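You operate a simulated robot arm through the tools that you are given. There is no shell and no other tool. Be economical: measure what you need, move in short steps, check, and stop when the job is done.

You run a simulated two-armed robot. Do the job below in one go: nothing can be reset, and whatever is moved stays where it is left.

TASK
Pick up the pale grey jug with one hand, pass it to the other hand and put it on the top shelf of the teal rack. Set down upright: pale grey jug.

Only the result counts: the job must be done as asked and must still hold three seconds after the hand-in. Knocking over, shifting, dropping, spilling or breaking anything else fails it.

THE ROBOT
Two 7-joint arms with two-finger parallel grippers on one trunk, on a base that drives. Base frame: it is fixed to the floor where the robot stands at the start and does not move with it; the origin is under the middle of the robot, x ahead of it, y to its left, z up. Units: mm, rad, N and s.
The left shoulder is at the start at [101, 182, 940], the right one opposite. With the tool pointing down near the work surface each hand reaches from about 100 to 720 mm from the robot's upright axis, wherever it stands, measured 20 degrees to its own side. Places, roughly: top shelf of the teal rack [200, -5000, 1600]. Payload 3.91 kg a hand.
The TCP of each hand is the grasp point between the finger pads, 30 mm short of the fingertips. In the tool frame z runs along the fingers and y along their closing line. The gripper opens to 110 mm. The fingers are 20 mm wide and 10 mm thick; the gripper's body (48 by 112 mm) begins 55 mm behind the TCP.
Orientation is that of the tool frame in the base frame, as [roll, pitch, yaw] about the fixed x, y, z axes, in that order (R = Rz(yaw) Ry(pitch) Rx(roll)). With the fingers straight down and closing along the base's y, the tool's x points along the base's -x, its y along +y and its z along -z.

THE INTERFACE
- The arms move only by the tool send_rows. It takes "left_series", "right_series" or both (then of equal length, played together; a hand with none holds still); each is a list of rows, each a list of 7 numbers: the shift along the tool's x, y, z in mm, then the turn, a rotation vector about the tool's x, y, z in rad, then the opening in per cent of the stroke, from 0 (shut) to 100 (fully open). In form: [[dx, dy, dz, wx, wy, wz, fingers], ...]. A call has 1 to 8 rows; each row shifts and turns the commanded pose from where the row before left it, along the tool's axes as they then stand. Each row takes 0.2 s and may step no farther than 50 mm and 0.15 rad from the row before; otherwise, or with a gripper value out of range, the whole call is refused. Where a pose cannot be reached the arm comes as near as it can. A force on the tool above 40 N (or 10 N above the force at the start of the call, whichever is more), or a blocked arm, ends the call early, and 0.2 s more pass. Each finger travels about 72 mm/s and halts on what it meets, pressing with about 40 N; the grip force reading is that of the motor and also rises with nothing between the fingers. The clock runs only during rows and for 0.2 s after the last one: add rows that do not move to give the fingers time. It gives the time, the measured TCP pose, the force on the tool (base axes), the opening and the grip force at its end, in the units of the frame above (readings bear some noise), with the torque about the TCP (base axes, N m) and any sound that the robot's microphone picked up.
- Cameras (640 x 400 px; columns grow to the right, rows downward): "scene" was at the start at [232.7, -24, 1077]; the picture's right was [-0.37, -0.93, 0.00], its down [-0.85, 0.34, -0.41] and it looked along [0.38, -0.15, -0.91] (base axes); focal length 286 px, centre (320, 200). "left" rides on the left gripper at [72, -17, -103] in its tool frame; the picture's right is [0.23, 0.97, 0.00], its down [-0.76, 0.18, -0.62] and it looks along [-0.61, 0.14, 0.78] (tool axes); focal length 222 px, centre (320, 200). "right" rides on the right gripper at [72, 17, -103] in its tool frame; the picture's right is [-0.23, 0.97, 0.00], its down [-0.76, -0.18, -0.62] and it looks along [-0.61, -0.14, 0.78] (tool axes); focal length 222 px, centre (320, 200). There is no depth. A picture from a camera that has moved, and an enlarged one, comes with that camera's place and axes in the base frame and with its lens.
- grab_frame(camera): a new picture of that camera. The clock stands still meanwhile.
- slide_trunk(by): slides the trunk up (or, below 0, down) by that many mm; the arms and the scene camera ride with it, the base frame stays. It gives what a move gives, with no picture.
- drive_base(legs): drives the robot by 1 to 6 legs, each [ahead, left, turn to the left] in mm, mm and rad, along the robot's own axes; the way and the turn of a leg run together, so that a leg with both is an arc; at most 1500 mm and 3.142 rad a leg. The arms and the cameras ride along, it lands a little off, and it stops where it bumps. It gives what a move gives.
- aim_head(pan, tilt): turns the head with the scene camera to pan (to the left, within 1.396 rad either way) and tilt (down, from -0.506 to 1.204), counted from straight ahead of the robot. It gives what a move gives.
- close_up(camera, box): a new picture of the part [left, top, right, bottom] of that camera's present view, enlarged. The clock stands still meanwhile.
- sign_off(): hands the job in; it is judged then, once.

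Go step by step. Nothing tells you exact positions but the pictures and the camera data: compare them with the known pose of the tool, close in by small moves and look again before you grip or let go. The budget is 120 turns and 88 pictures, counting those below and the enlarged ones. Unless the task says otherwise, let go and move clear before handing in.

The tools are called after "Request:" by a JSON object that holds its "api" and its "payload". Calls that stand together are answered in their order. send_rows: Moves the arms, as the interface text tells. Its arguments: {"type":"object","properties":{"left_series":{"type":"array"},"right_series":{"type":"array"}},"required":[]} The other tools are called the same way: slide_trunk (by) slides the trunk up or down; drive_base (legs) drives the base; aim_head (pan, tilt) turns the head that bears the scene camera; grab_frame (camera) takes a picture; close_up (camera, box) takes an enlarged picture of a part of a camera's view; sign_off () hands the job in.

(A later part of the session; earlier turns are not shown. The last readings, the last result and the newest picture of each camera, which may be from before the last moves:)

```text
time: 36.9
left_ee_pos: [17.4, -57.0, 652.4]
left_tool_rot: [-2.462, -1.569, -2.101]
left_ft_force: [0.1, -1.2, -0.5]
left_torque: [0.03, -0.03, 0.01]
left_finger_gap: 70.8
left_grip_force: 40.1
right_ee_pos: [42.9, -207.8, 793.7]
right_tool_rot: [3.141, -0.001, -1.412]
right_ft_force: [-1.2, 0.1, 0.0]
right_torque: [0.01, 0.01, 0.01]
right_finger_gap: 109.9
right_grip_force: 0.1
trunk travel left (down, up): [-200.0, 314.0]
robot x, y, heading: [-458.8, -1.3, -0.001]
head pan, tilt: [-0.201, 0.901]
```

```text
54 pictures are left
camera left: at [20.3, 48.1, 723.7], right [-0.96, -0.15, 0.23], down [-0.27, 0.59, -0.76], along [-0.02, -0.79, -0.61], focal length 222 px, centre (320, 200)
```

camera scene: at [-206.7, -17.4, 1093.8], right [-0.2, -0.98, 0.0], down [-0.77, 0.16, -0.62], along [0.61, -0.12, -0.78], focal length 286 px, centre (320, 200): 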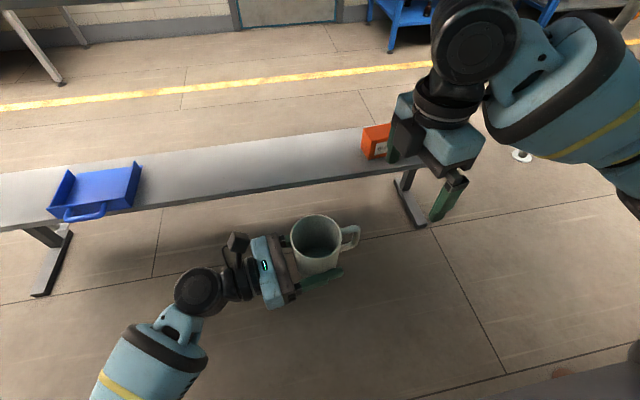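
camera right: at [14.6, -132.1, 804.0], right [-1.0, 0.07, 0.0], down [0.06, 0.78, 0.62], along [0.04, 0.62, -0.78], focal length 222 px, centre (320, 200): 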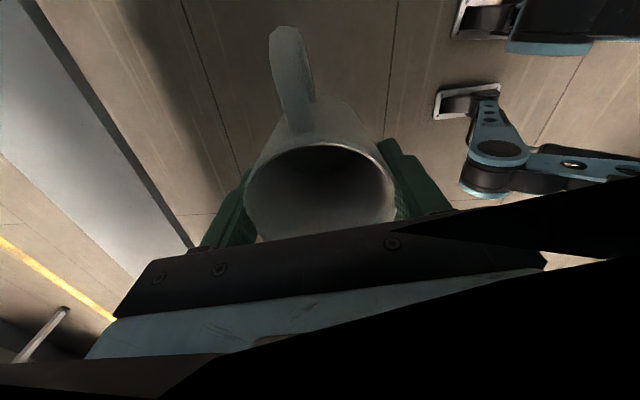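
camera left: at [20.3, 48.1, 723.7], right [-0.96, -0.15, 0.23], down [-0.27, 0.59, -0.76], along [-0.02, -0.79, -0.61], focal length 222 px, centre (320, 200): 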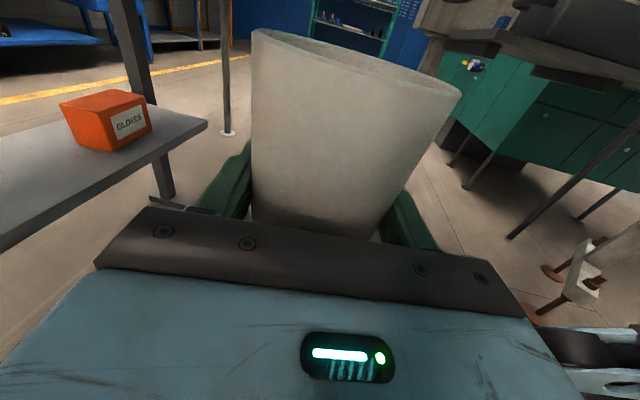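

Handover done. I tuck the right hand back, and turn the left hand to point forward with the mug upright.

Request:
{"api": "send_rows", "payload": {"right_series": [[0, 25, 20, 0, 0, 0, 100], [0, 25, 20, 0, 0, 0, 100], [0, 25, 20, 0, 0, 0, 100], [0, 25, 20, 0, 0, 0, 100], [0, 25, 20, 0, 0, 0, 100], [0, 25, 20, 0, 0, 0, 100], [0, 0, 10, 0, 0, 0.15, 100], [0, 0, 10, 0, 0, 0.15, 100]]}}

Request:
{"api": "send_rows", "payload": {"left_series": [[0, 0, 0, 0.14, 0, 0, 0], [0, 0, 0, 0.14, 0, 0, 0], [0, 0, 0, 0.14, 0, 0, 0], [0, 0, 0, 0.14, 0, 0, 0], [0, 0, 0, 0.14, 0, 0, 0], [0, 0, 0, 0.14, 0, 0, 0], [0, 0, 0, 0.14, 0, 0, 0], [0, 0, 0, 0.14, 0, 0, 0]]}}

Request:
{"api": "grab_frame", "payload": {"camera": "scene"}}

```text
time: 38.7
left_ee_pos: [19.7, -57.2, 651.7]
left_tool_rot: [-2.407, -1.57, -2.154]
left_ft_force: [-0.2, 0.9, 0.3]
left_torque: [0.01, 0.01, 0.05]
left_finger_gap: 70.6
left_grip_force: 39.6
right_ee_pos: [-106.7, -230.4, 655.7]
right_tool_rot: [-3.14, 0.002, -1.713]
right_ft_force: [-0.2, -0.3, 0.5]
right_torque: [0.03, 0.01, 0.0]
right_finger_gap: 110.0
right_grip_force: 0.0
trunk travel left (down, up): [-200.0, 314.0]
robot x, y, heading: [-458.3, -2.8, -0.003]
head pan, tilt: [-0.201, 0.901]
```

```text
time: 40.3
left_ee_pos: [41.7, -17.1, 641.4]
left_tool_rot: [-1.523, -1.33, -2.156]
left_ft_force: [-0.3, -0.5, 0.0]
left_torque: [0.03, 0.02, 0.02]
left_finger_gap: 71.0
left_grip_force: 39.6
right_ee_pos: [-106.5, -228.9, 655.0]
right_tool_rot: [3.14, 0.0, -1.712]
right_ft_force: [0.3, 0.4, -0.4]
right_torque: [0.0, 0.04, -0.02]
right_finger_gap: 109.9
right_grip_force: 0.1
trunk travel left (down, up): [-200.0, 314.0]
robot x, y, heading: [-455.4, 1.2, -0.001]
head pan, tilt: [-0.201, 0.901]
stopped in row 7 (left hand): the arm was blocked; the commanded pose is now the measured one
```

```text
53 pictures are left
camera scene: at [-206.6, -16.9, 1093.8], right [-0.2, -0.98, 0.0], down [-0.77, 0.16, -0.62], along [0.61, -0.12, -0.78], focal length 286 px, centre (320, 200)
```

scene: 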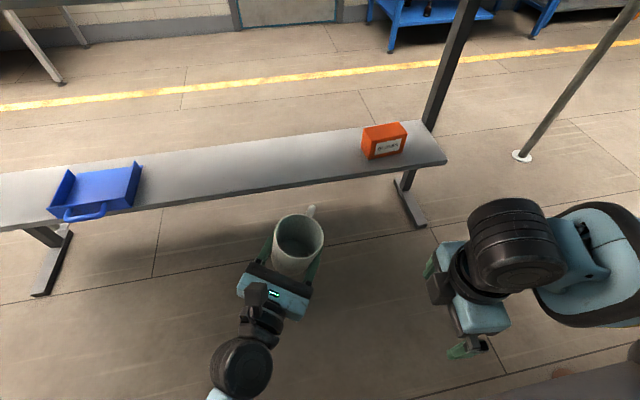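

The left wrist hit a joint limit that low and close in. I'll raise the hand, where pointing forward is easier, then level the mug.

Request:
{"api": "send_rows", "payload": {"left_series": [[27, -15.6, -4.8, 0, 0, 0, 0], [27, -15.6, -4.8, 0, 0, 0, 0], [27, -15.6, -4.8, 0, 0, 0, 0], [27, -15.6, -4.8, 0, 0, 0, 0], [27, -15.6, -4.8, 0, 0, 0, 0], [27, -15.6, -4.8, 0, 0, 0, 0], [27, -15.6, -4.8, 0, 0, 0, 0], [27, -15.6, -4.8, 0, 0, 0, 0]]}}

Request:
{"api": "send_rows", "payload": {"left_series": [[0, 0, 0, 0, 0, -0.08, 0], [0, 0, 0, 0, 0, -0.08, 0], [0, 0, 0, 0, 0, -0.08, 0], [0, 0, 0, 0, 0, 0, 0]]}}

Request:
{"api": "aim_head", "payload": {"pan": 0, "tilt": 0.7}}

Request:
{"api": "grab_frame", "payload": {"camera": "scene"}}

```text
time: 41.0
left_ee_pos: [36.5, 28.2, 672.2]
left_tool_rot: [-1.732, -1.157, -2.008]
left_ft_force: [0.2, 0.8, -0.7]
left_torque: [0.01, -0.05, 0.01]
left_finger_gap: 70.9
left_grip_force: 40.3
right_ee_pos: [-106.6, -229.3, 654.8]
right_tool_rot: [-3.141, 0.001, -1.712]
right_ft_force: [0.8, 0.1, -0.8]
right_torque: [0.0, 0.0, 0.02]
right_finger_gap: 109.9
right_grip_force: 0.0
trunk travel left (down, up): [-200.0, 314.0]
robot x, y, heading: [-458.3, -2.7, 0.003]
head pan, tilt: [-0.201, 0.901]
stopped in row 3 (left hand): the arm was blocked; the commanded pose is now the measured one
```

```text
time: 42.0
left_ee_pos: [34.3, 48.9, 651.4]
left_tool_rot: [-1.983, -1.266, -1.787]
left_ft_force: [0.3, -0.8, -0.7]
left_torque: [-0.03, 0.01, 0.01]
left_finger_gap: 71.1
left_grip_force: 40.0
right_ee_pos: [-105.9, -228.8, 656.9]
right_tool_rot: [-3.139, -0.001, -1.712]
right_ft_force: [0.3, 0.2, -0.3]
right_torque: [0.01, 0.03, 0.05]
right_finger_gap: 110.0
right_grip_force: 0.0
trunk travel left (down, up): [-200.0, 314.0]
robot x, y, heading: [-458.6, 0.7, -0.001]
head pan, tilt: [-0.201, 0.901]
stopped in row 4 (left hand): the arm was blocked; the commanded pose is now the measured one
```

```text
time: 42.7
left_ee_pos: [33.6, 49.0, 651.3]
left_tool_rot: [-1.979, -1.265, -1.789]
left_ft_force: [0.9, -0.1, -1.2]
left_torque: [-0.01, 0.02, 0.02]
left_finger_gap: 71.2
left_grip_force: 40.4
right_ee_pos: [-105.7, -228.1, 655.1]
right_tool_rot: [-3.14, 0.001, -1.712]
right_ft_force: [-0.3, 0.2, -0.2]
right_torque: [0.01, 0.0, -0.01]
right_finger_gap: 110.0
right_grip_force: 0.1
trunk travel left (down, up): [-200.0, 314.0]
robot x, y, heading: [-460.5, 2.2, -0.004]
head pan, tilt: [0.0, 0.7]
```

```text
52 pictures are left
camera scene: at [-195.6, -1.8, 1109.9], right [0.0, -1.0, 0.0], down [-0.64, 0.0, -0.76], along [0.76, 0.0, -0.64], focal length 286 px, centre (320, 200)
```

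scene: 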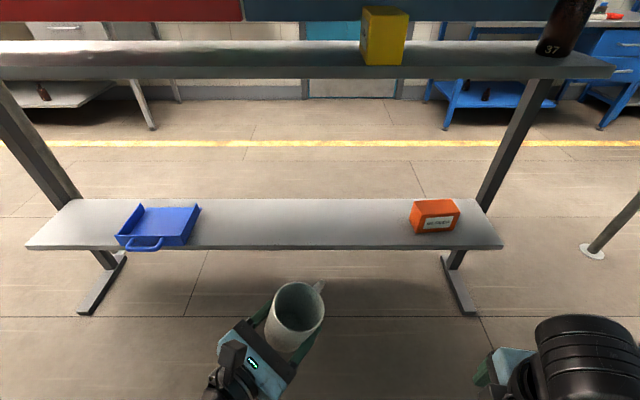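

The wrist limit stays active, so I go back towards pointing right-forward (about -60°) with the mug level, then test raising in that pose.

Request:
{"api": "send_rows", "payload": {"left_series": [[0, 0, 0, -0.105, 0.045, -0.063, 0], [0, 0, 0, -0.105, 0.045, -0.063, 0], [0, 0, 0, -0.105, 0.045, -0.063, 0], [0, 0, 0, -0.105, 0.045, -0.063, 0], [0, 0, 0, 0, 0, 0, 0]]}}

Request:
{"api": "grab_frame", "payload": {"camera": "left"}}

```text
time: 43.9
left_ee_pos: [33.9, 50.0, 652.5]
left_tool_rot: [0.891, -1.566, 1.199]
left_ft_force: [-0.3, -0.1, -1.4]
left_torque: [-0.01, 0.0, 0.01]
left_finger_gap: 70.8
left_grip_force: 40.1
right_ee_pos: [-105.8, -228.9, 655.8]
right_tool_rot: [-3.14, 0.001, -1.712]
right_ft_force: [0.1, 0.0, 0.3]
right_torque: [0.02, -0.01, 0.03]
right_finger_gap: 110.1
right_grip_force: 0.0
trunk travel left (down, up): [-200.0, 314.0]
robot x, y, heading: [-455.2, -2.1, 0.002]
head pan, tilt: [0.0, 0.7]
```

```text
51 pictures are left
camera left: at [-2.8, 148.4, 723.2], right [-0.85, -0.48, 0.23], down [-0.46, 0.45, -0.76], along [0.26, -0.75, -0.6], focal length 222 px, centre (320, 200)
```

left: 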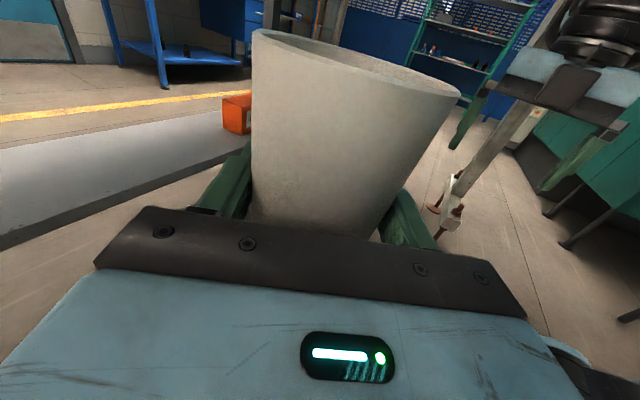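

The pose is restored and reachable. Now a trial of raising the left hand straight up.

Request:
{"api": "send_rows", "payload": {"left_series": [[30, 0, 0, 0, 0, 0, 0], [40, 0, 0, 0, 0, 0, 0], [40, 0, 0, 0, 0, 0, 0], [40, 0, 0, 0, 0, 0, 0], [40, 0, 0, 0, 0, 0, 0], [40, 0, 0, 0, 0, 0, 0], [40, 0, 0, 0, 0, 0, 0], [40, 0, 0, 0, 0, 0, 0]]}}

Request:
{"api": "grab_frame", "payload": {"camera": "scene"}}

```text
time: 45.7
left_ee_pos: [33.1, 51.4, 964.2]
left_tool_rot: [1.146, -1.566, 0.945]
left_ft_force: [0.0, -0.1, -0.9]
left_torque: [0.02, 0.02, -0.01]
left_finger_gap: 70.7
left_grip_force: 40.2
right_ee_pos: [-105.4, -229.5, 655.4]
right_tool_rot: [3.141, 0.0, -1.711]
right_ft_force: [-1.1, -0.5, 0.3]
right_torque: [0.01, 0.02, -0.01]
right_finger_gap: 109.9
right_grip_force: 0.0
trunk travel left (down, up): [-200.0, 314.0]
robot x, y, heading: [-458.0, 2.8, 0.001]
head pan, tilt: [0.0, 0.7]
```

```text
50 pictures are left
camera scene: at [-195.6, -2.2, 1109.9], right [0.0, -1.0, 0.0], down [-0.64, 0.0, -0.76], along [0.76, 0.0, -0.64], focal length 286 px, centre (320, 200)
```

scene: 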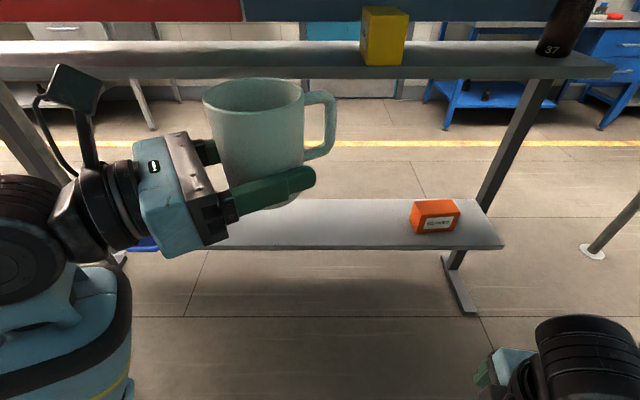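

That works. Now I try turning towards forward at this height.

Request:
{"api": "send_rows", "payload": {"left_series": [[0, 0, 0, 0.12, 0, 0, 0], [0, 0, 0, 0.12, 0, 0, 0], [0, 0, 0, 0.12, 0, 0, 0], [0, 0, 0, 0.12, 0, 0, 0]]}}

Request:
{"api": "send_rows", "payload": {"left_series": [[0, 0, 0, 0.12, 0, 0, 0], [0, 0, 0, 0.12, 0, 0, 0], [0, 0, 0, 0.12, 0, 0, 0], [0, 0, 0, 0.12, 0, 0, 0]]}}

```text
time: 46.7
left_ee_pos: [39.1, 47.8, 962.1]
left_tool_rot: [1.248, -1.567, 1.325]
left_ft_force: [-0.4, 0.3, 0.5]
left_torque: [-0.02, 0.0, 0.03]
left_finger_gap: 70.9
left_grip_force: 40.1
left hand out of reach, approached as far as the arm can: row 4
right_ee_pos: [-106.1, -229.4, 655.1]
right_tool_rot: [3.141, 0.0, -1.714]
right_ft_force: [-0.1, 0.2, 0.0]
right_torque: [0.0, -0.01, 0.01]
right_finger_gap: 110.1
right_grip_force: 0.0
trunk travel left (down, up): [-200.0, 314.0]
robot x, y, heading: [-462.1, -3.8, 0.001]
head pan, tilt: [0.0, 0.7]
```

```text
time: 47.7
left_ee_pos: [54.9, 107.4, 924.1]
left_tool_rot: [-1.47, -1.446, -1.741]
left_ft_force: [0.3, -0.2, -1.6]
left_torque: [-0.01, 0.01, -0.03]
left_finger_gap: 71.1
left_grip_force: 40.2
left hand out of reach, approached as far as the arm can: row 3, 4
right_ee_pos: [-105.5, -228.2, 656.2]
right_tool_rot: [-3.141, 0.0, -1.713]
right_ft_force: [0.7, -0.9, 0.5]
right_torque: [0.03, 0.01, 0.01]
right_finger_gap: 110.1
right_grip_force: 0.0
trunk travel left (down, up): [-200.0, 314.0]
robot x, y, heading: [-458.7, 2.0, -0.002]
head pan, tilt: [0.0, 0.7]
```

Nearly forward now, with the arm shifted left by itself. I move farther forward, left and up, then correct the small roll.

Request:
{"api": "send_rows", "payload": {"left_series": [[15, -15, 25, 0, 0, 0, 0], [15, -15, 25, 0, 0, 0, 0], [15, -15, 25, 0, 0, 0, 0], [15, -15, 25, 0, 0, 0, 0]]}}

Request:
{"api": "send_rows", "payload": {"left_series": [[0, 0, 0, 0, 0, -0.06, 0], [0, 0, 0, 0, 0, -0.06, 0], [0, 0, 0, 0, 0, 0, 0]]}}

Request:
{"api": "grab_frame", "payload": {"camera": "scene"}}

```text
time: 48.7
left_ee_pos: [155.5, 151.3, 982.7]
left_tool_rot: [-1.919, -1.533, -1.297]
left_ft_force: [-1.1, 0.0, -0.5]
left_torque: [0.02, 0.0, 0.02]
left_finger_gap: 71.2
left_grip_force: 40.2
right_ee_pos: [-105.6, -229.4, 654.6]
right_tool_rot: [-3.141, 0.001, -1.712]
right_ft_force: [0.2, -0.1, 0.2]
right_torque: [-0.02, -0.04, 0.0]
right_finger_gap: 110.0
right_grip_force: 0.0
trunk travel left (down, up): [-200.0, 314.0]
robot x, y, heading: [-459.8, 1.7, 0.002]
head pan, tilt: [0.0, 0.7]
```

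```text
time: 49.5
left_ee_pos: [156.1, 163.0, 983.6]
left_tool_rot: [1.672, -1.489, 1.396]
left_ft_force: [0.0, 0.0, -1.3]
left_torque: [0.01, 0.02, -0.01]
left_finger_gap: 70.8
left_grip_force: 40.1
left hand out of reach, approached as far as the arm can: row 2
right_ee_pos: [-105.6, -229.1, 655.8]
right_tool_rot: [3.141, 0.0, -1.713]
right_ft_force: [0.4, 0.0, 0.0]
right_torque: [-0.04, -0.02, 0.05]
right_finger_gap: 109.9
right_grip_force: 0.1
trunk travel left (down, up): [-200.0, 314.0]
robot x, y, heading: [-454.1, -0.7, 0.003]
head pan, tilt: [0.0, 0.7]
```

```text
49 pictures are left
camera scene: at [-195.6, -1.8, 1109.9], right [0.0, -1.0, 0.0], down [-0.64, 0.0, -0.76], along [0.76, 0.0, -0.64], focal length 286 px, centre (320, 200)
```

scene: 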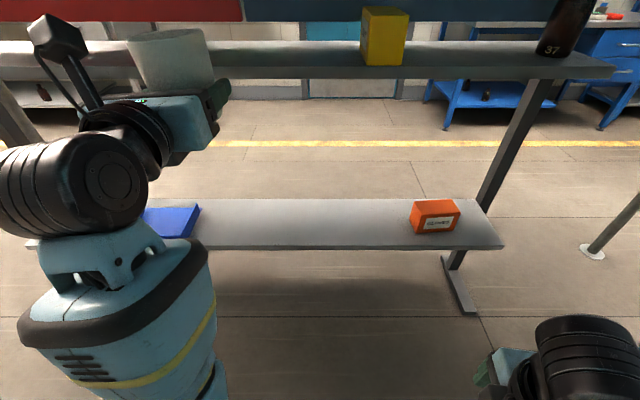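

Pointing forward works here. I correct the small roll, then test raising to the relative height needed for the shelf.

Request:
{"api": "send_rows", "payload": {"left_series": [[0, 0, 0, 0, 0, 0.04, 0], [0, 0, 0, 0, 0, 0.04, 0], [40, 0, 0, 0, 0, 0, 0], [40, 0, 0, 0, 0, 0, 0], [40, 0, 0, 0, 0, 0, 0], [40, 0, 0, 0, 0, 0, 0], [0, 0, 0, 0, 0, 0, 0]]}}

Request:
{"api": "send_rows", "payload": {"left_series": [[40, 0, 0, 0, 0, 0, 0], [40, 0, 0, 0, 0, 0, 0], [40, 0, 0, 0, 0, 0, 0], [40, 0, 0, 0, 0, 0, 0], [30, 0, 0, 0, 0, 0, 0], [0, 0, 0, 0, 0, 0, 0]]}}

Request:
{"api": "aim_head", "payload": {"pan": 0.2, "tilt": 0}}

Request:
{"api": "grab_frame", "payload": {"camera": "scene"}}

Request:
{"api": "grab_frame", "payload": {"camera": "left"}}

```text
time: 51.1
left_ee_pos: [161.5, 172.9, 1138.6]
left_tool_rot: [2.287, -1.541, 0.801]
left_ft_force: [-0.5, 0.2, -2.0]
left_torque: [-0.03, 0.02, 0.03]
left_finger_gap: 70.7
left_grip_force: 39.7
right_ee_pos: [-106.4, -230.1, 655.1]
right_tool_rot: [3.141, 0.0, -1.712]
right_ft_force: [0.0, -0.2, -0.2]
right_torque: [-0.01, 0.0, 0.01]
right_finger_gap: 110.0
right_grip_force: 0.1
trunk travel left (down, up): [-200.0, 314.0]
robot x, y, heading: [-461.5, -2.4, 0.001]
head pan, tilt: [0.0, 0.7]
```

```text
time: 52.2
left_ee_pos: [231.0, 216.1, 1189.9]
left_tool_rot: [2.927, -1.343, 0.224]
left_ft_force: [-0.8, 0.5, -1.1]
left_torque: [-0.01, -0.01, 0.05]
left_finger_gap: 70.7
left_grip_force: 40.1
right_ee_pos: [-106.7, -228.5, 654.8]
right_tool_rot: [-3.139, 0.001, -1.712]
right_ft_force: [0.1, 0.1, 0.5]
right_torque: [0.02, -0.01, 0.01]
right_finger_gap: 110.0
right_grip_force: 0.1
trunk travel left (down, up): [-200.0, 314.0]
robot x, y, heading: [-460.2, 1.7, 0.003]
head pan, tilt: [0.0, 0.7]
stopped in row 5 (left hand): the arm was blocked; the commanded pose is now the measured one
```

```text
time: 53.3
left_ee_pos: [229.9, 216.3, 1191.6]
left_tool_rot: [2.925, -1.342, 0.224]
left_ft_force: [0.6, -0.1, -0.7]
left_torque: [0.0, 0.02, -0.02]
left_finger_gap: 70.9
left_grip_force: 40.3
right_ee_pos: [-105.1, -229.8, 654.9]
right_tool_rot: [-3.141, 0.0, -1.712]
right_ft_force: [0.5, 0.4, -0.8]
right_torque: [0.04, -0.04, 0.01]
right_finger_gap: 110.2
right_grip_force: 0.0
trunk travel left (down, up): [-200.0, 314.0]
robot x, y, heading: [-460.4, 3.4, 0.003]
head pan, tilt: [0.201, 0.0]
```

```text
48 pictures are left
camera scene: at [-192.3, 16.1, 1173.7], right [0.2, -0.98, 0.0], down [0.0, 0.0, -1.0], along [0.98, 0.2, 0.0], focal length 286 px, centre (320, 200)
```

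scene: 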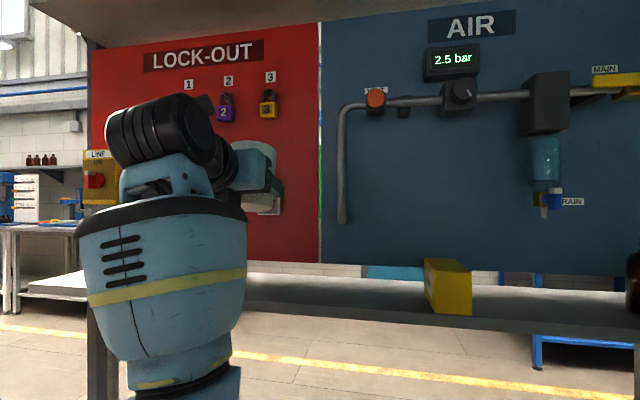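

```text
47 pictures are left
camera left: at [145.1, 237.5, 1282.7], right [0.06, -0.96, 0.27], down [-0.77, -0.22, -0.6], along [0.63, -0.17, -0.76], focal length 222 px, centre (320, 200)
```

left: 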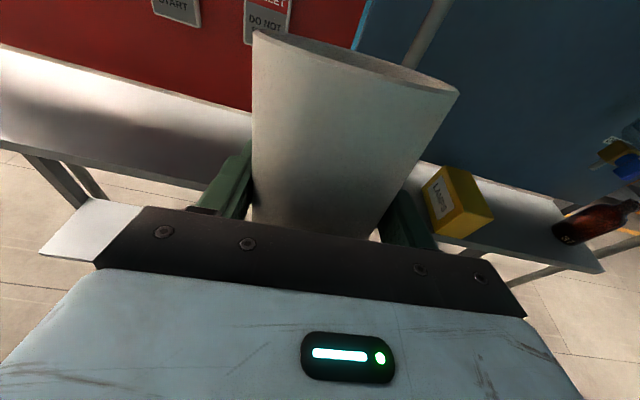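

Camera-up and forward is limited to about z≈1140. By symmetry I test with the empty right arm whether a forward-pointing, camera-down pose reaches the needed height (z≈1330 relative).

Request:
{"api": "send_rows", "payload": {"right_series": [[0, 0, -30, 0, 0, 0.15, 100], [0, 0, -30, 0, 0, 0.15, 100], [0, 0, -30, 0, 0, 0.15, 100], [0, 0, -30, 0, 0, 0.15, 100], [0, 0, -30, 0, 0, 0.15, 100], [0, 0, -30, 0, 0, 0.15, 100], [0, 0, -30, 0, 0, 0.15, 100], [0, 0, -30, 0, 0, 0.15, 100]]}}

Request:
{"api": "send_rows", "payload": {"right_series": [[-45, 0, 0, 0, 0, 0.12, 100], [-45, 0, 0, 0, 0, 0.11, 100], [-45, 0, 0, 0, -0.15, 0, 100], [-45, 0, 0, 0, -0.15, 0, 100], [0, 0, 0, 0, -0.15, 0, 100], [0, 0, 0, 0, -0.15, 0, 100], [0, 0, 0, 0, -0.15, 0, 100], [0, 0, 0, 0, -0.15, 0, 100]]}}

Request:
{"api": "send_rows", "payload": {"right_series": [[0, 0, 0, 0, -0.15, 0, 100], [0, 0, 0, 0, -0.15, 0, 100], [0, 0, 0, 0, -0.15, 0, 100], [0, 0, 0, 0, -0.15, 0, 100], [0, 0, 0, 0, -0.071, 0, 100]]}}

```text
time: 55.1
left_ee_pos: [228.7, 216.6, 1193.3]
left_tool_rot: [2.925, -1.343, 0.227]
left_ft_force: [-0.1, -0.3, -1.3]
left_torque: [0.04, -0.02, -0.01]
left_finger_gap: 70.7
left_grip_force: 39.8
right_ee_pos: [-103.6, -229.1, 895.5]
right_tool_rot: [-3.141, -0.001, -2.913]
right_ft_force: [-0.2, 0.5, -0.6]
right_torque: [0.02, 0.02, 0.01]
right_finger_gap: 110.0
right_grip_force: 0.1
right hand out of reach, approached as far as the arm can: row 2
trunk travel left (down, up): [-200.0, 314.0]
robot x, y, heading: [-457.1, -1.5, -0.002]
head pan, tilt: [0.201, 0.0]
```

```text
time: 56.9
left_ee_pos: [230.0, 215.8, 1190.2]
left_tool_rot: [2.929, -1.343, 0.221]
left_ft_force: [0.0, -0.8, -0.5]
left_torque: [-0.04, 0.02, -0.01]
left_finger_gap: 71.0
left_grip_force: 39.8
right_ee_pos: [74.1, -213.9, 901.7]
right_tool_rot: [3.141, 0.903, 3.141]
right_ft_force: [-0.3, 0.3, 0.1]
right_torque: [0.01, 0.01, -0.02]
right_finger_gap: 110.0
right_grip_force: 0.0
trunk travel left (down, up): [-200.0, 314.0]
robot x, y, heading: [-461.6, 1.7, -0.001]
head pan, tilt: [0.201, 0.0]
```

```text
time: 58.1
left_ee_pos: [229.7, 216.4, 1191.1]
left_tool_rot: [2.925, -1.342, 0.223]
left_ft_force: [-0.5, -0.6, -0.9]
left_torque: [0.01, 0.02, 0.0]
left_finger_gap: 70.7
left_grip_force: 40.0
right_ee_pos: [85.8, -211.8, 902.1]
right_tool_rot: [-0.329, 1.567, -0.328]
right_ft_force: [0.0, -1.0, 0.4]
right_torque: [-0.03, -0.02, -0.02]
right_finger_gap: 110.0
right_grip_force: 0.1
right hand out of reach, approached as far as the arm can: row 3, 4
trunk travel left (down, up): [-200.0, 314.0]
robot x, y, heading: [-458.5, -1.9, 0.003]
head pan, tilt: [0.201, 0.0]
```

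Forward and camera-down is reached. Now raising the right hand to test height.

Request:
{"api": "send_rows", "payload": {"right_series": [[-40, 0, 0, 0, 0, 0, 100], [-40, 0, 0, 0, 0, 0, 100], [-40, 0, 0, 0, 0, 0, 100], [-40, 0, 0, 0, 0, 0, 100], [-40, 0, 0, 0, 0, 0, 100], [-40, 0, 0, 0, 0, 0, 100]]}}

Request:
{"api": "send_rows", "payload": {"right_series": [[-40, 0, 0, 0, 0, 0, 100], [-40, 0, 0, 0, 0, 0, 100], [-40, 0, 0, 0, 0, 0, 100], [-40, 0, 0, 0, 0, 0, 100], [-30, 0, 0, 0, 0, 0, 100]]}}

```text
time: 59.5
left_ee_pos: [230.4, 217.0, 1191.2]
left_tool_rot: [2.922, -1.345, 0.225]
left_ft_force: [-0.4, 0.4, -1.1]
left_torque: [-0.03, -0.02, 0.0]
left_finger_gap: 70.9
left_grip_force: 39.7
right_ee_pos: [84.7, -211.9, 1140.1]
right_tool_rot: [-2.23, 1.57, -2.23]
right_ft_force: [-1.0, -0.3, 0.2]
right_torque: [-0.01, 0.0, 0.02]
right_finger_gap: 109.8
right_grip_force: 0.0
trunk travel left (down, up): [-200.0, 314.0]
robot x, y, heading: [-458.8, 1.4, 0.0]
head pan, tilt: [0.201, 0.0]
```

```text
time: 60.7
left_ee_pos: [229.1, 216.6, 1191.1]
left_tool_rot: [2.923, -1.343, 0.225]
left_ft_force: [-0.3, -0.1, -0.9]
left_torque: [-0.03, 0.03, 0.0]
left_finger_gap: 70.8
left_grip_force: 40.0
right_ee_pos: [87.0, -212.5, 1329.7]
right_tool_rot: [0.604, 1.569, 0.603]
right_ft_force: [0.0, -0.6, 0.5]
right_torque: [-0.01, 0.0, 0.03]
right_finger_gap: 110.2
right_grip_force: 0.0
trunk travel left (down, up): [-200.0, 314.0]
robot x, y, heading: [-455.5, -2.8, -0.0]
head pan, tilt: [0.201, 0.0]
```

The camera-down pose reaches fully, so the left hand should hold the mug camera-down. I'll hand the mug back to the right hand briefly and regrip with the left rolled over. First both hands come down again.

Request:
{"api": "send_rows", "payload": {"right_series": [[40, 0, 0, 0, 0, 0, 100], [40, 0, 0, 0, 0, 0, 100], [40, 0, 0, 0, 0, 0, 100], [40, 0, 0, 0, 0, 0, 100], [40, 0, 0, 0, 0, 0, 100], [40, 0, 0, 0, 0, 0, 100], [40, 0, 0, 0, 0, 0, 100], [40, 0, 0, 0, 0, 0, 100]], "left_series": [[-29, 0, 6.6, 0, 0, 0, 0], [-29, 0, 6.6, 0, 0, 0, 0], [-29, 0, 6.6, 0, 0, 0, 0], [-29, 0, 6.6, 0, 0, 0, 0], [-29, 0, 6.6, 0, 0, 0, 0], [0, 0, 0, 0, 0.07, 0, 0], [0, 0, 0, 0, 0.07, 0, 0], [0, 0, 0, 0, 0.07, 0, 0]]}}

Request:
{"api": "send_rows", "payload": {"right_series": [[0, 0, 0, 0, 0.15, 0, 100], [0, 0, 0, 0, 0.15, 0, 100], [0, 0, 0, 0, 0.15, 0, 100], [0, 0, 0, 0, 0.15, 0, 100], [0, 0, 0, 0, 0.15, 0, 100], [0, 0, 0, 0, 0.15, 0, 100], [0, 0, 0, 0, 0.15, 0, 100], [0, 0, 0, 0, 0.15, 0, 100]]}}

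Request:
{"api": "grab_frame", "payload": {"camera": "scene"}}

```text
time: 62.5
left_ee_pos: [229.8, 221.5, 1045.7]
left_tool_rot: [1.682, -1.534, 1.494]
left_ft_force: [0.5, 0.4, -0.5]
left_torque: [0.02, 0.04, 0.0]
left_finger_gap: 70.8
left_grip_force: 40.6
right_ee_pos: [86.3, -213.3, 1010.1]
right_tool_rot: [-0.393, 1.57, -0.394]
right_ft_force: [0.9, 0.4, 0.1]
right_torque: [0.0, 0.0, -0.03]
right_finger_gap: 110.1
right_grip_force: 0.1
trunk travel left (down, up): [-200.0, 314.0]
robot x, y, heading: [-457.3, 0.4, 0.0]
head pan, tilt: [0.201, 0.0]
```

```text
time: 64.5
left_ee_pos: [230.2, 220.1, 1039.4]
left_tool_rot: [2.017, -1.539, 1.157]
left_ft_force: [0.5, -0.2, -0.8]
left_torque: [-0.03, 0.03, -0.04]
left_finger_gap: 70.8
left_grip_force: 40.3
right_ee_pos: [235.3, -256.1, 920.0]
right_tool_rot: [-3.116, 0.399, 3.098]
right_ft_force: [1.0, 0.8, 1.0]
right_torque: [0.0, 0.01, 0.0]
right_finger_gap: 110.0
right_grip_force: 0.0
right hand out of reach, approached as far as the arm can: row 3, 4, 5, 6, 7, 8
trunk travel left (down, up): [-200.0, 314.0]
robot x, y, heading: [-459.7, -0.6, -0.002]
head pan, tilt: [0.201, 0.0]
stopped in row 8 (right hand): the arm was blocked; the commanded pose is now the measured one
```

```text
46 pictures are left
camera scene: at [-192.3, 16.0, 1173.7], right [0.2, -0.98, 0.0], down [0.0, 0.0, -1.0], along [0.98, 0.2, 0.0], focal length 286 px, centre (320, 200)
```

scene: 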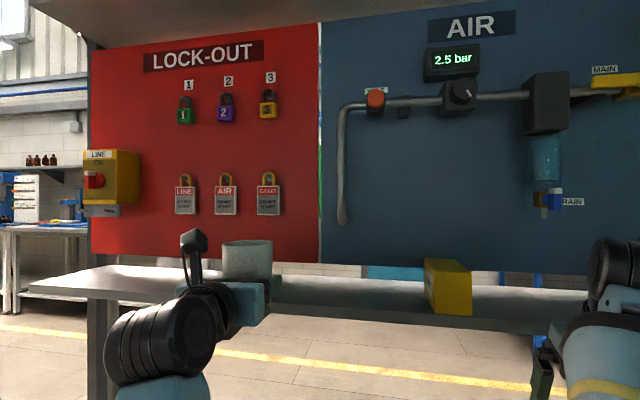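

The right hand needs lower space for pointing down; I bring it back and down, and finish the rotation.

Request:
{"api": "send_rows", "payload": {"right_series": [[34, 0, 18, 0, 0, 0, 100], [34, 0, 18, 0, 0, 0, 100], [34, 0, 18, 0, 0, 0, 100], [34, 0, 18, 0, 0, 0, 100], [34, 0, 18, 0, 0, 0, 100], [0, 0, 0, 0, 0.15, 0, 100], [0, 0, 0, 0, 0.15, 0, 100], [0, 0, 0, 0, 0.1, 0, 100]], "left_series": [[-20, -9, -10, 0, 0, 0, 0], [-20, -9, -10, 0, 0, 0, 0], [-20, -9, -10, 0, 0, 0, 0], [0, 0, 0, 0, 0, 0, 0], [0, 0, 0, 0, 0, 0, 0], [0, 0, 0, 0, 0, 0, 0], [0, 0, 0, 0, 0, 0, 0], [0, 0, 0, 0, 0, 0, 0]]}}

```text
time: 66.3
left_ee_pos: [199.6, 253.0, 982.0]
left_tool_rot: [2.222, -1.558, 0.97]
left_ft_force: [-0.7, 0.9, -0.1]
left_torque: [0.01, 0.01, -0.01]
left_finger_gap: 70.7
left_grip_force: 40.8
right_ee_pos: [176.7, -288.8, 730.1]
right_tool_rot: [-3.104, -0.009, 3.079]
right_ft_force: [-0.3, -1.0, 0.2]
right_torque: [-0.03, 0.03, 0.01]
right_finger_gap: 109.9
right_grip_force: 0.1
right hand out of reach, approached as far as the arm can: row 1, 2, 3, 6, 7, 8
trunk travel left (down, up): [-200.0, 314.0]
robot x, y, heading: [-456.9, 0.2, -0.001]
head pan, tilt: [0.201, 0.0]
```

Now the left hand turns back towards -60° while the right hand retracts.

Request:
{"api": "send_rows", "payload": {"right_series": [[32, 0, 0, 0, 0, 0, 100], [32, 0, 0, 0, 0, 0, 100], [32, 0, 0, 0, 0, 0, 100], [32, 0, 0, 0, 0, 0, 100], [32, 0, 0, 0, 0, 0, 100], [32, 0, 0, 0, 0, 0, 100], [32, 0, 0, 0, 0, 0, 100], [0, 0, 0, 0, 0, 0, 100]], "left_series": [[0, 0, 0, -0.14, 0, 0, 0], [0, 0, 0, -0.14, 0, 0, 0], [0, 0, 0, -0.14, 0, 0, 0], [0, 0, 0, -0.14, 0, 0, 0], [0, 0, 0, -0.14, 0, 0, 0], [0, 0, 0, -0.14, 0, 0, 0], [0, 0, 0, -0.14, 0, 0, 0], [0, 0, 0, -0.14, 0, 0, 0]]}}

Request:
{"api": "send_rows", "payload": {"right_series": [[0, 0, 0, 0, 0, -0.15, 100], [0, 0, 0, 0, 0, -0.15, 100], [0, 0, 0, 0, 0, -0.15, 100], [0, 0, 0, 0, 0, -0.15, 100], [0, 0, 0, 0, 0, -0.15, 100], [0, 0, 0, 0, 0, -0.15, 100], [0, 0, 0, 0, 0, -0.15, 100], [0, 0, 0, 0, 0, -0.15, 100]], "left_series": [[-2, 30, 12, 0, 0, 0, 0], [-3, 30, 12, 0, 0, 0, 0], [-3, 30, 12, 0, 0, 0, 0], [-3, 30, 12, 0, 0, 0, 0], [-3, 30, 12, 0, 0, 0, 0], [-3, 30, 12, 0, 0, 0, 0], [-3, 30, 12, 0, 0, 0, 0], [-3, 30, 12, 0, 0, 0, 0]]}}

```text
time: 68.1
left_ee_pos: [198.7, 242.8, 980.8]
left_tool_rot: [0.815, -1.535, 1.235]
left_ft_force: [0.3, -0.3, -0.4]
left_torque: [-0.02, -0.01, 0.01]
left_finger_gap: 70.9
left_grip_force: 39.6
right_ee_pos: [67.9, -364.0, 661.1]
right_tool_rot: [-3.105, 0.009, 3.079]
right_ft_force: [0.0, -0.4, -0.5]
right_torque: [0.01, 0.01, 0.03]
right_finger_gap: 109.8
right_grip_force: 0.1
right hand out of reach, approached as far as the arm can: row 1, 2, 3, 4, 5, 6, 7
trunk travel left (down, up): [-200.0, 314.0]
robot x, y, heading: [-458.4, 2.4, 0.0]
head pan, tilt: [0.201, 0.0]
```

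```text
time: 69.9
left_ee_pos: [31.1, 45.9, 966.8]
left_tool_rot: [0.831, -1.535, 1.219]
left_ft_force: [0.3, 0.9, -1.7]
left_torque: [0.02, 0.04, 0.02]
left_finger_gap: 70.5
left_grip_force: 40.5
right_ee_pos: [64.7, -364.4, 659.3]
right_tool_rot: [-3.127, -0.034, -2.003]
right_ft_force: [0.5, 0.3, -0.1]
right_torque: [0.0, -0.06, -0.03]
right_finger_gap: 110.2
right_grip_force: 0.0
trunk travel left (down, up): [-200.0, 314.0]
robot x, y, heading: [-456.8, -0.5, -0.005]
head pan, tilt: [0.201, 0.0]
```

Lowering the left hand to handover height while the right finishes its yaw.

Request:
{"api": "send_rows", "payload": {"right_series": [[0, 0, 0, 0, 0, -0.148, 100], [0, 0, 0, 0, 0, -0.148, 100], [0, 0, 0, 0, 0, -0.148, 100], [0, 0, 0, 0, 0, -0.148, 100], [0, 0, 0, 0, 0, 0, 100], [0, 0, 0, 0, 0, 0, 100], [0, 0, 0, 0, 0, 0, 100], [0, 0, 0, 0, 0, 0, 100]], "left_series": [[-39, 0, 0, 0, 0, 0, 0], [-39, 0, 0, 0, 0, 0, 0], [-39, 0, 0, 0, 0, 0, 0], [-39, 0, 0, 0, 0, 0, 0], [-39, 0, 0, 0, 0, 0, 0], [-39, 0, 0, 0, 0, 0, 0], [-39, 0, 0, 0, 0, 0, 0], [-39, 0, 0, 0, 0, 0, 0]]}}

Request:
{"api": "send_rows", "payload": {"left_series": [[0, 0, 25, -0.11, 0, 0, 0], [0, 0, 25, -0.11, 0, 0, 0], [0, 0, 25, -0.1, 0, 0, 0], [0, 0, 25, 0, 0, 0, 0], [0, 0, 0, 0, 0, 0, 0]]}}

Request:
{"api": "aim_head", "payload": {"pan": -0.2, "tilt": 0.9}}

Request:
{"api": "grab_frame", "payload": {"camera": "scene"}}

Request:
{"api": "grab_frame", "payload": {"camera": "right"}}

```text
time: 71.7
left_ee_pos: [24.3, 36.1, 650.9]
left_tool_rot: [0.824, -1.538, 1.23]
left_ft_force: [-0.1, 0.2, -0.4]
left_torque: [-0.03, 0.01, -0.03]
left_finger_gap: 70.7
left_grip_force: 40.0
right_ee_pos: [66.0, -366.2, 659.4]
right_tool_rot: [3.137, -0.038, -1.414]
right_ft_force: [-0.3, 0.6, 0.6]
right_torque: [-0.01, 0.0, 0.01]
right_finger_gap: 110.0
right_grip_force: 0.1
trunk travel left (down, up): [-200.0, 314.0]
robot x, y, heading: [-457.9, -3.8, -0.003]
head pan, tilt: [0.201, 0.0]
```

```text
time: 72.9
left_ee_pos: [57.5, -57.8, 653.5]
left_tool_rot: [0.515, -1.535, 1.217]
left_ft_force: [0.6, 0.8, -0.3]
left_torque: [0.02, -0.01, -0.01]
left_finger_gap: 70.7
left_grip_force: 40.2
right_ee_pos: [65.0, -365.7, 659.3]
right_tool_rot: [3.135, -0.04, -1.413]
right_ft_force: [-0.2, -0.6, 0.2]
right_torque: [-0.03, 0.0, -0.01]
right_finger_gap: 110.3
right_grip_force: 0.0
trunk travel left (down, up): [-200.0, 314.0]
robot x, y, heading: [-459.3, -1.3, 0.001]
head pan, tilt: [0.201, 0.0]
```

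```text
time: 74.1
left_ee_pos: [58.8, -56.9, 653.8]
left_tool_rot: [0.524, -1.537, 1.209]
left_ft_force: [-0.1, -0.2, 0.1]
left_torque: [0.01, -0.03, 0.01]
left_finger_gap: 70.8
left_grip_force: 40.0
right_ee_pos: [64.7, -366.0, 660.1]
right_tool_rot: [3.135, -0.038, -1.412]
right_ft_force: [0.2, 0.1, 0.3]
right_torque: [0.02, 0.02, -0.04]
right_finger_gap: 110.1
right_grip_force: 0.1
trunk travel left (down, up): [-200.0, 314.0]
robot x, y, heading: [-458.7, -1.1, 0.001]
head pan, tilt: [-0.201, 0.901]
```

```text
45 pictures are left
camera scene: at [-206.6, -16.9, 1093.8], right [-0.2, -0.98, 0.0], down [-0.77, 0.16, -0.62], along [0.61, -0.12, -0.78], focal length 286 px, centre (320, 200)
```

scene: 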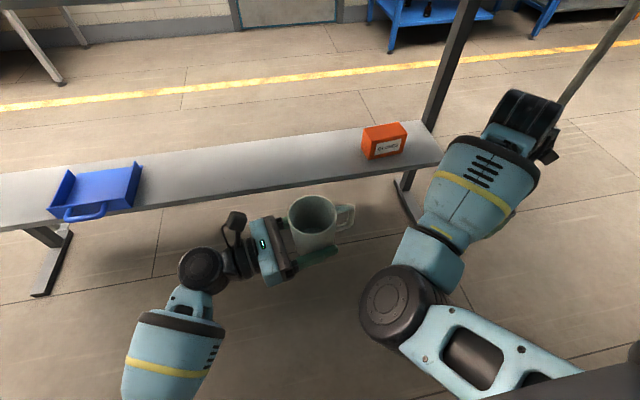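

```text
44 pictures are left
camera right: at [60.1, -436.2, 766.1], right [-1.0, 0.07, 0.0], down [0.06, 0.8, 0.59], along [0.04, 0.59, -0.81], focal length 222 px, centre (320, 200)
```

right: 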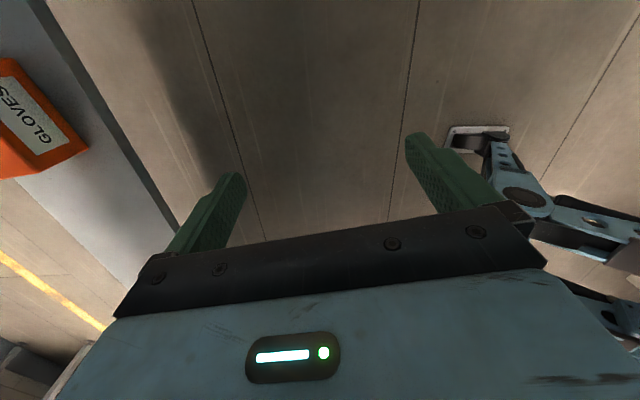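

The right elbow has folded inward, so a top-down regrip there is awkward. A simpler plan: set the mug briefly on the empty left part of the near shelf (z≈925), roll the left hand over, and regrip. First the right arm retracts and the left goes back up.

Request:
{"api": "send_rows", "payload": {"left_series": [[0, 0, -25, 0, 0, 0, 0], [0, 0, -25, 0.1, 0, 0, 0], [0, 0, -25, 0.11, 0, 0, 0], [0, 0, -25, 0.11, 0, 0, 0], [35, 0, 0, 0, 0, 0, 0], [40, 0, 0, 0, 0, 0, 0], [40, 0, 0, 0, 0, 0, 0], [40, 0, 0, 0, 0, 0, 0]], "right_series": [[0, 25, 0, 0, 0, 0, 100], [0, 25, 0, 0, 0, 0, 100], [0, 25, 0, 0, 0, 0, 100], [0, 25, 0, 0, 0, 0, 100], [0, 25, 0, 0, 0, 0, 100], [0, 25, 0, 0, 0, 0, 100], [0, 25, 0, 0, 0, 0, 100], [0, 25, 0, 0, 0, 0, 100]]}}

Request:
{"api": "grab_frame", "payload": {"camera": "scene"}}

```text
time: 75.9
left_ee_pos: [34.5, 42.8, 808.4]
left_tool_rot: [0.861, -1.538, 1.19]
left_ft_force: [0.2, 0.7, -1.6]
left_torque: [0.01, 0.0, -0.01]
left_finger_gap: 70.7
left_grip_force: 39.6
right_ee_pos: [-80.7, -427.0, 609.4]
right_tool_rot: [-3.135, -0.053, -1.42]
right_ft_force: [0.1, -0.5, -0.2]
right_torque: [0.0, -0.01, -0.02]
right_finger_gap: 109.9
right_grip_force: 0.1
right hand out of reach, approached as far as the arm can: row 1, 2, 3, 4, 5, 6, 7, 8
trunk travel left (down, up): [-200.0, 314.0]
robot x, y, heading: [-460.2, 2.1, -0.004]
head pan, tilt: [-0.201, 0.901]
```

```text
43 pictures are left
camera scene: at [-206.7, -17.0, 1093.8], right [-0.2, -0.98, 0.0], down [-0.77, 0.16, -0.62], along [0.61, -0.12, -0.78], focal length 286 px, centre (320, 200)
```

scene: 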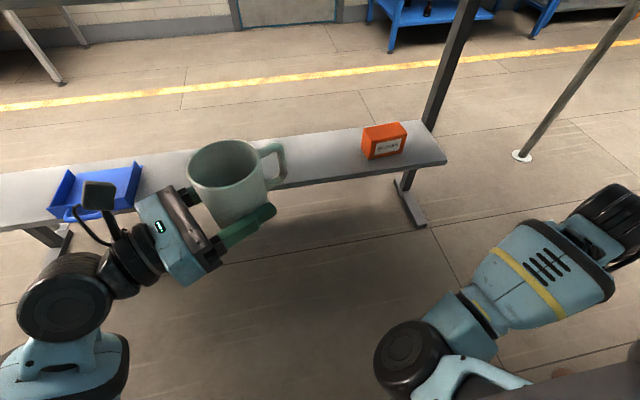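

The left hand moves up and forward-left, then turns to point straight ahead.

Request:
{"api": "send_rows", "payload": {"left_series": [[22, -29, -13, 0, 0, 0, 0], [22, -29, -13, 0, 0, 0, 0], [22, -29, -13, 0, 0, 0, 0], [22, -29, -13, 0, 0, 0, 0], [22, -29, -13, 0, 0, 0, 0], [22, -29, -13, 0, 0, 0, 0], [22, -29, -13, 0, 0, 0, 0], [22, -29, -13, 0, 0, 0, 0]]}}

Request:
{"api": "send_rows", "payload": {"left_series": [[0, 0, 0, 0.14, 0, 0, 0], [0, 0, 0, 0.14, 0, 0, 0], [0, 0, 0, 0.14, 0, 0, 0], [0, 0, 0, 0.14, 0, 0, 0], [0, 0, 0, 0.14, 0, 0, 0], [0, 0, 0, 0.14, 0, 0, 0], [0, 0, 0, 0.14, 0, 0, 0], [0, 0, 0, 0.1, 0, 0, 0]]}}

Request:
{"api": "grab_frame", "payload": {"camera": "left"}}

Request:
{"api": "aim_head", "payload": {"pan": 0.3, "tilt": 0.5}}

Request:
{"api": "grab_frame", "payload": {"camera": "scene"}}

```text
time: 77.7
left_ee_pos: [196.2, 251.8, 973.5]
left_tool_rot: [0.85, -1.537, 1.204]
left_ft_force: [0.2, 0.3, -1.8]
left_torque: [0.01, -0.02, 0.03]
left_finger_gap: 71.1
left_grip_force: 39.8
right_ee_pos: [-82.9, -426.5, 607.9]
right_tool_rot: [3.138, -0.053, -1.415]
right_ft_force: [0.3, 0.3, 0.6]
right_torque: [-0.02, -0.01, 0.04]
right_finger_gap: 110.1
right_grip_force: 0.0
trunk travel left (down, up): [-200.0, 314.0]
robot x, y, heading: [-456.3, 1.0, -0.001]
head pan, tilt: [-0.201, 0.901]
```

```text
time: 79.5
left_ee_pos: [194.8, 248.2, 975.9]
left_tool_rot: [1.934, -1.537, 1.201]
left_ft_force: [0.5, 0.0, -1.3]
left_torque: [-0.01, -0.01, -0.05]
left_finger_gap: 70.8
left_grip_force: 39.7
right_ee_pos: [-84.6, -426.8, 606.7]
right_tool_rot: [3.133, -0.055, -1.415]
right_ft_force: [-0.5, -0.7, 0.7]
right_torque: [0.03, 0.0, -0.02]
right_finger_gap: 110.0
right_grip_force: 0.0
trunk travel left (down, up): [-200.0, 314.0]
robot x, y, heading: [-454.4, 2.5, -0.003]
head pan, tilt: [-0.201, 0.901]
```

```text
42 pictures are left
camera left: at [93.5, 268.8, 1048.4], right [0.0, -0.97, 0.26], down [-0.63, -0.2, -0.75], along [0.77, -0.17, -0.61], focal length 222 px, centre (320, 200)
```

left: 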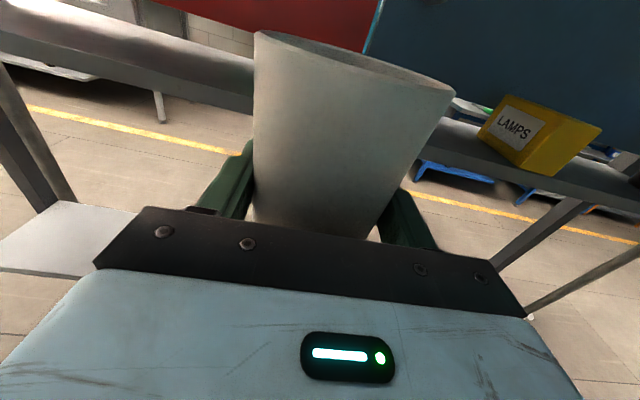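

```text
time: 80.4
left_ee_pos: [196.6, 249.8, 975.9]
left_tool_rot: [1.926, -1.538, 1.206]
left_ft_force: [-0.1, -0.8, -0.5]
left_torque: [0.04, 0.0, 0.02]
left_finger_gap: 70.8
left_grip_force: 40.0
right_ee_pos: [-84.6, -426.3, 605.5]
right_tool_rot: [3.133, -0.053, -1.416]
right_ft_force: [-0.1, -0.5, 0.2]
right_torque: [0.0, -0.01, 0.0]
right_finger_gap: 109.7
right_grip_force: 0.0
trunk travel left (down, up): [-200.0, 314.0]
robot x, y, heading: [-458.1, 2.1, -0.001]
head pan, tilt: [0.3, 0.499]
```

```text
41 pictures are left
camera scene: at [-193.6, 25.0, 1127.6], right [0.29, -0.96, 0.0], down [-0.46, -0.14, -0.88], along [0.84, 0.26, -0.48], focal length 286 px, centre (320, 200)
```

scene: 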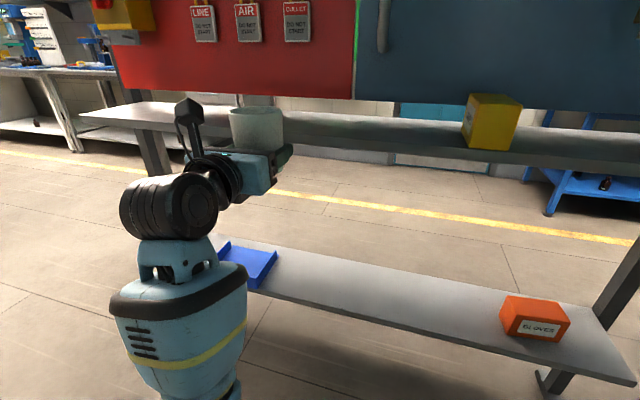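

The hand points forward with the mug level to about 2°. I raise it a little, drive forward so the mug is above the front of the empty shelf part, then look.

Request:
{"api": "send_rows", "payload": {"left_series": [[20, 0, 0, 0, 0, 0.015, 0], [20, 0, 0, 0, 0, 0.015, 0], [0, 0, 0, 0, 0, 0, 0]]}}

Request:
{"api": "drive_base", "payload": {"legs": [[200, 0, 0]]}}

Request:
{"api": "grab_frame", "payload": {"camera": "left"}}

Request:
{"api": "grab_frame", "payload": {"camera": "scene"}}

```text
time: 81.2
left_ee_pos: [194.9, 249.8, 1015.6]
left_tool_rot: [2.988, -1.559, 0.142]
left_ft_force: [0.5, -1.0, -0.4]
left_torque: [-0.04, 0.02, 0.0]
left_finger_gap: 70.7
left_grip_force: 40.2
right_ee_pos: [-84.8, -427.1, 607.1]
right_tool_rot: [3.133, -0.055, -1.416]
right_ft_force: [0.0, -0.7, -0.5]
right_torque: [0.0, 0.03, -0.03]
right_finger_gap: 110.1
right_grip_force: 0.0
trunk travel left (down, up): [-200.0, 314.0]
robot x, y, heading: [-458.6, -0.9, 0.003]
head pan, tilt: [0.3, 0.499]
```

```text
time: 82.8
left_ee_pos: [395.4, 251.2, 1014.9]
left_tool_rot: [2.996, -1.557, 0.136]
left_ft_force: [0.1, -0.5, -0.7]
left_torque: [-0.01, -0.01, 0.0]
left_finger_gap: 70.8
left_grip_force: 39.8
right_ee_pos: [114.5, -426.0, 605.4]
right_tool_rot: [3.133, -0.054, -1.412]
right_ft_force: [-0.2, 0.1, -0.8]
right_torque: [0.01, 0.01, -0.03]
right_finger_gap: 110.0
right_grip_force: 0.0
trunk travel left (down, up): [-200.0, 314.0]
robot x, y, heading: [-258.2, -1.0, 0.001]
head pan, tilt: [0.3, 0.499]
```

```text
40 pictures are left
camera left: at [292.6, 269.8, 1087.7], right [-0.01, -0.97, 0.23], down [-0.63, -0.17, -0.75], along [0.77, -0.15, -0.62], focal length 222 px, centre (320, 200)
```

left: 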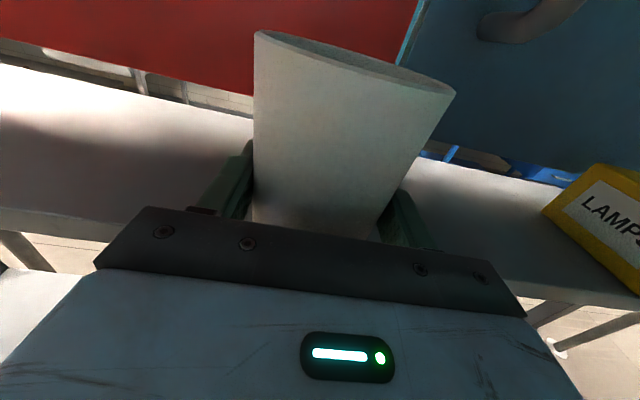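

```text
39 pictures are left
camera scene: at [6.0, 25.8, 1127.5], right [0.3, -0.95, 0.0], down [-0.46, -0.14, -0.88], along [0.84, 0.26, -0.48], focal length 286 px, centre (320, 200)
```

scene: 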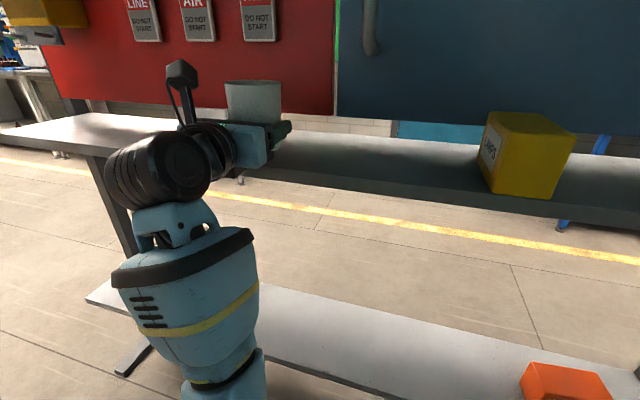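

The near edge is at about x≈420. Driving 95 mm more and then lowering gently until contact.

Request:
{"api": "drive_base", "payload": {"legs": [[95, 0, 0]]}}

Request:
{"api": "send_rows", "payload": {"left_series": [[-15, 0, 0, 0, 0, 0, 0], [-10, 0, 0, 0, 0, 0, 0], [-5, 0, 0, 0, 0, 0, 0], [0, 0, 0, 0, 0, 0, 0]]}}

Request:
{"api": "grab_frame", "payload": {"camera": "scene"}}

Request:
{"api": "grab_frame", "payload": {"camera": "left"}}

```text
time: 83.9
left_ee_pos: [486.9, 251.9, 1015.6]
left_tool_rot: [2.987, -1.559, 0.145]
left_ft_force: [0.5, 1.1, -1.1]
left_torque: [0.02, 0.04, -0.03]
left_finger_gap: 71.3
left_grip_force: 39.6
right_ee_pos: [208.6, -427.8, 606.1]
right_tool_rot: [3.132, -0.057, -1.415]
right_ft_force: [-0.1, 0.2, 0.4]
right_torque: [0.0, 0.02, 0.01]
right_finger_gap: 109.8
right_grip_force: 0.0
trunk travel left (down, up): [-200.0, 314.0]
robot x, y, heading: [-161.6, 2.6, 0.004]
head pan, tilt: [0.3, 0.499]
```

```text
time: 85.0
left_ee_pos: [483.8, 264.3, 996.6]
left_tool_rot: [-0.932, -1.546, -2.187]
left_ft_force: [-0.9, -0.4, 5.7]
left_torque: [-0.11, 0.63, 0.02]
left_finger_gap: 71.2
left_grip_force: 40.0
right_ee_pos: [208.0, -427.5, 607.9]
right_tool_rot: [3.135, -0.059, -1.419]
right_ft_force: [-0.9, -0.5, 0.6]
right_torque: [0.01, -0.01, 0.0]
right_finger_gap: 109.7
right_grip_force: 0.1
trunk travel left (down, up): [-200.0, 314.0]
robot x, y, heading: [-163.3, 0.3, 0.004]
head pan, tilt: [0.3, 0.499]
stopped in row 4 (left hand): the force on the tool passed its limit at 42 N (the readings are from after the stop); the commanded pose is now the measured one
```

```text
38 pictures are left
camera scene: at [97.8, 26.3, 1127.6], right [0.3, -0.95, 0.0], down [-0.46, -0.14, -0.88], along [0.84, 0.26, -0.48], focal length 286 px, centre (320, 200)
```

scene: 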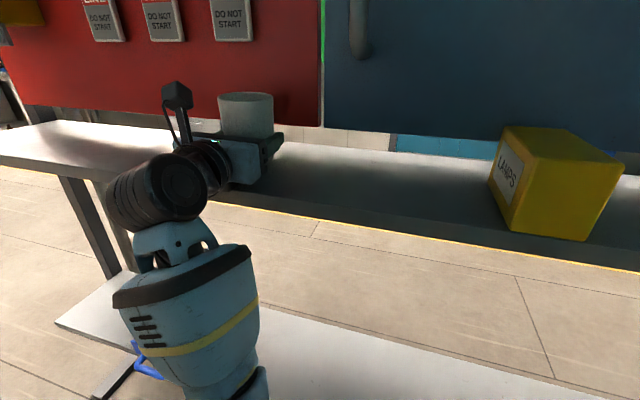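

```text
37 pictures are left
camera left: at [379.0, 278.6, 1067.2], right [0.02, -0.98, 0.21], down [-0.61, -0.18, -0.77], along [0.79, -0.11, -0.6], focal length 222 px, centre (320, 200)
```

left: 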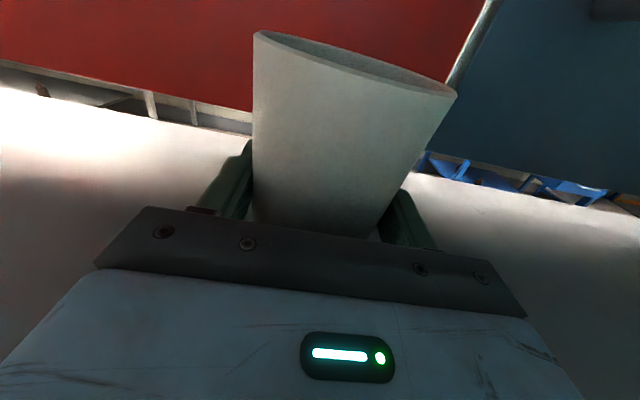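

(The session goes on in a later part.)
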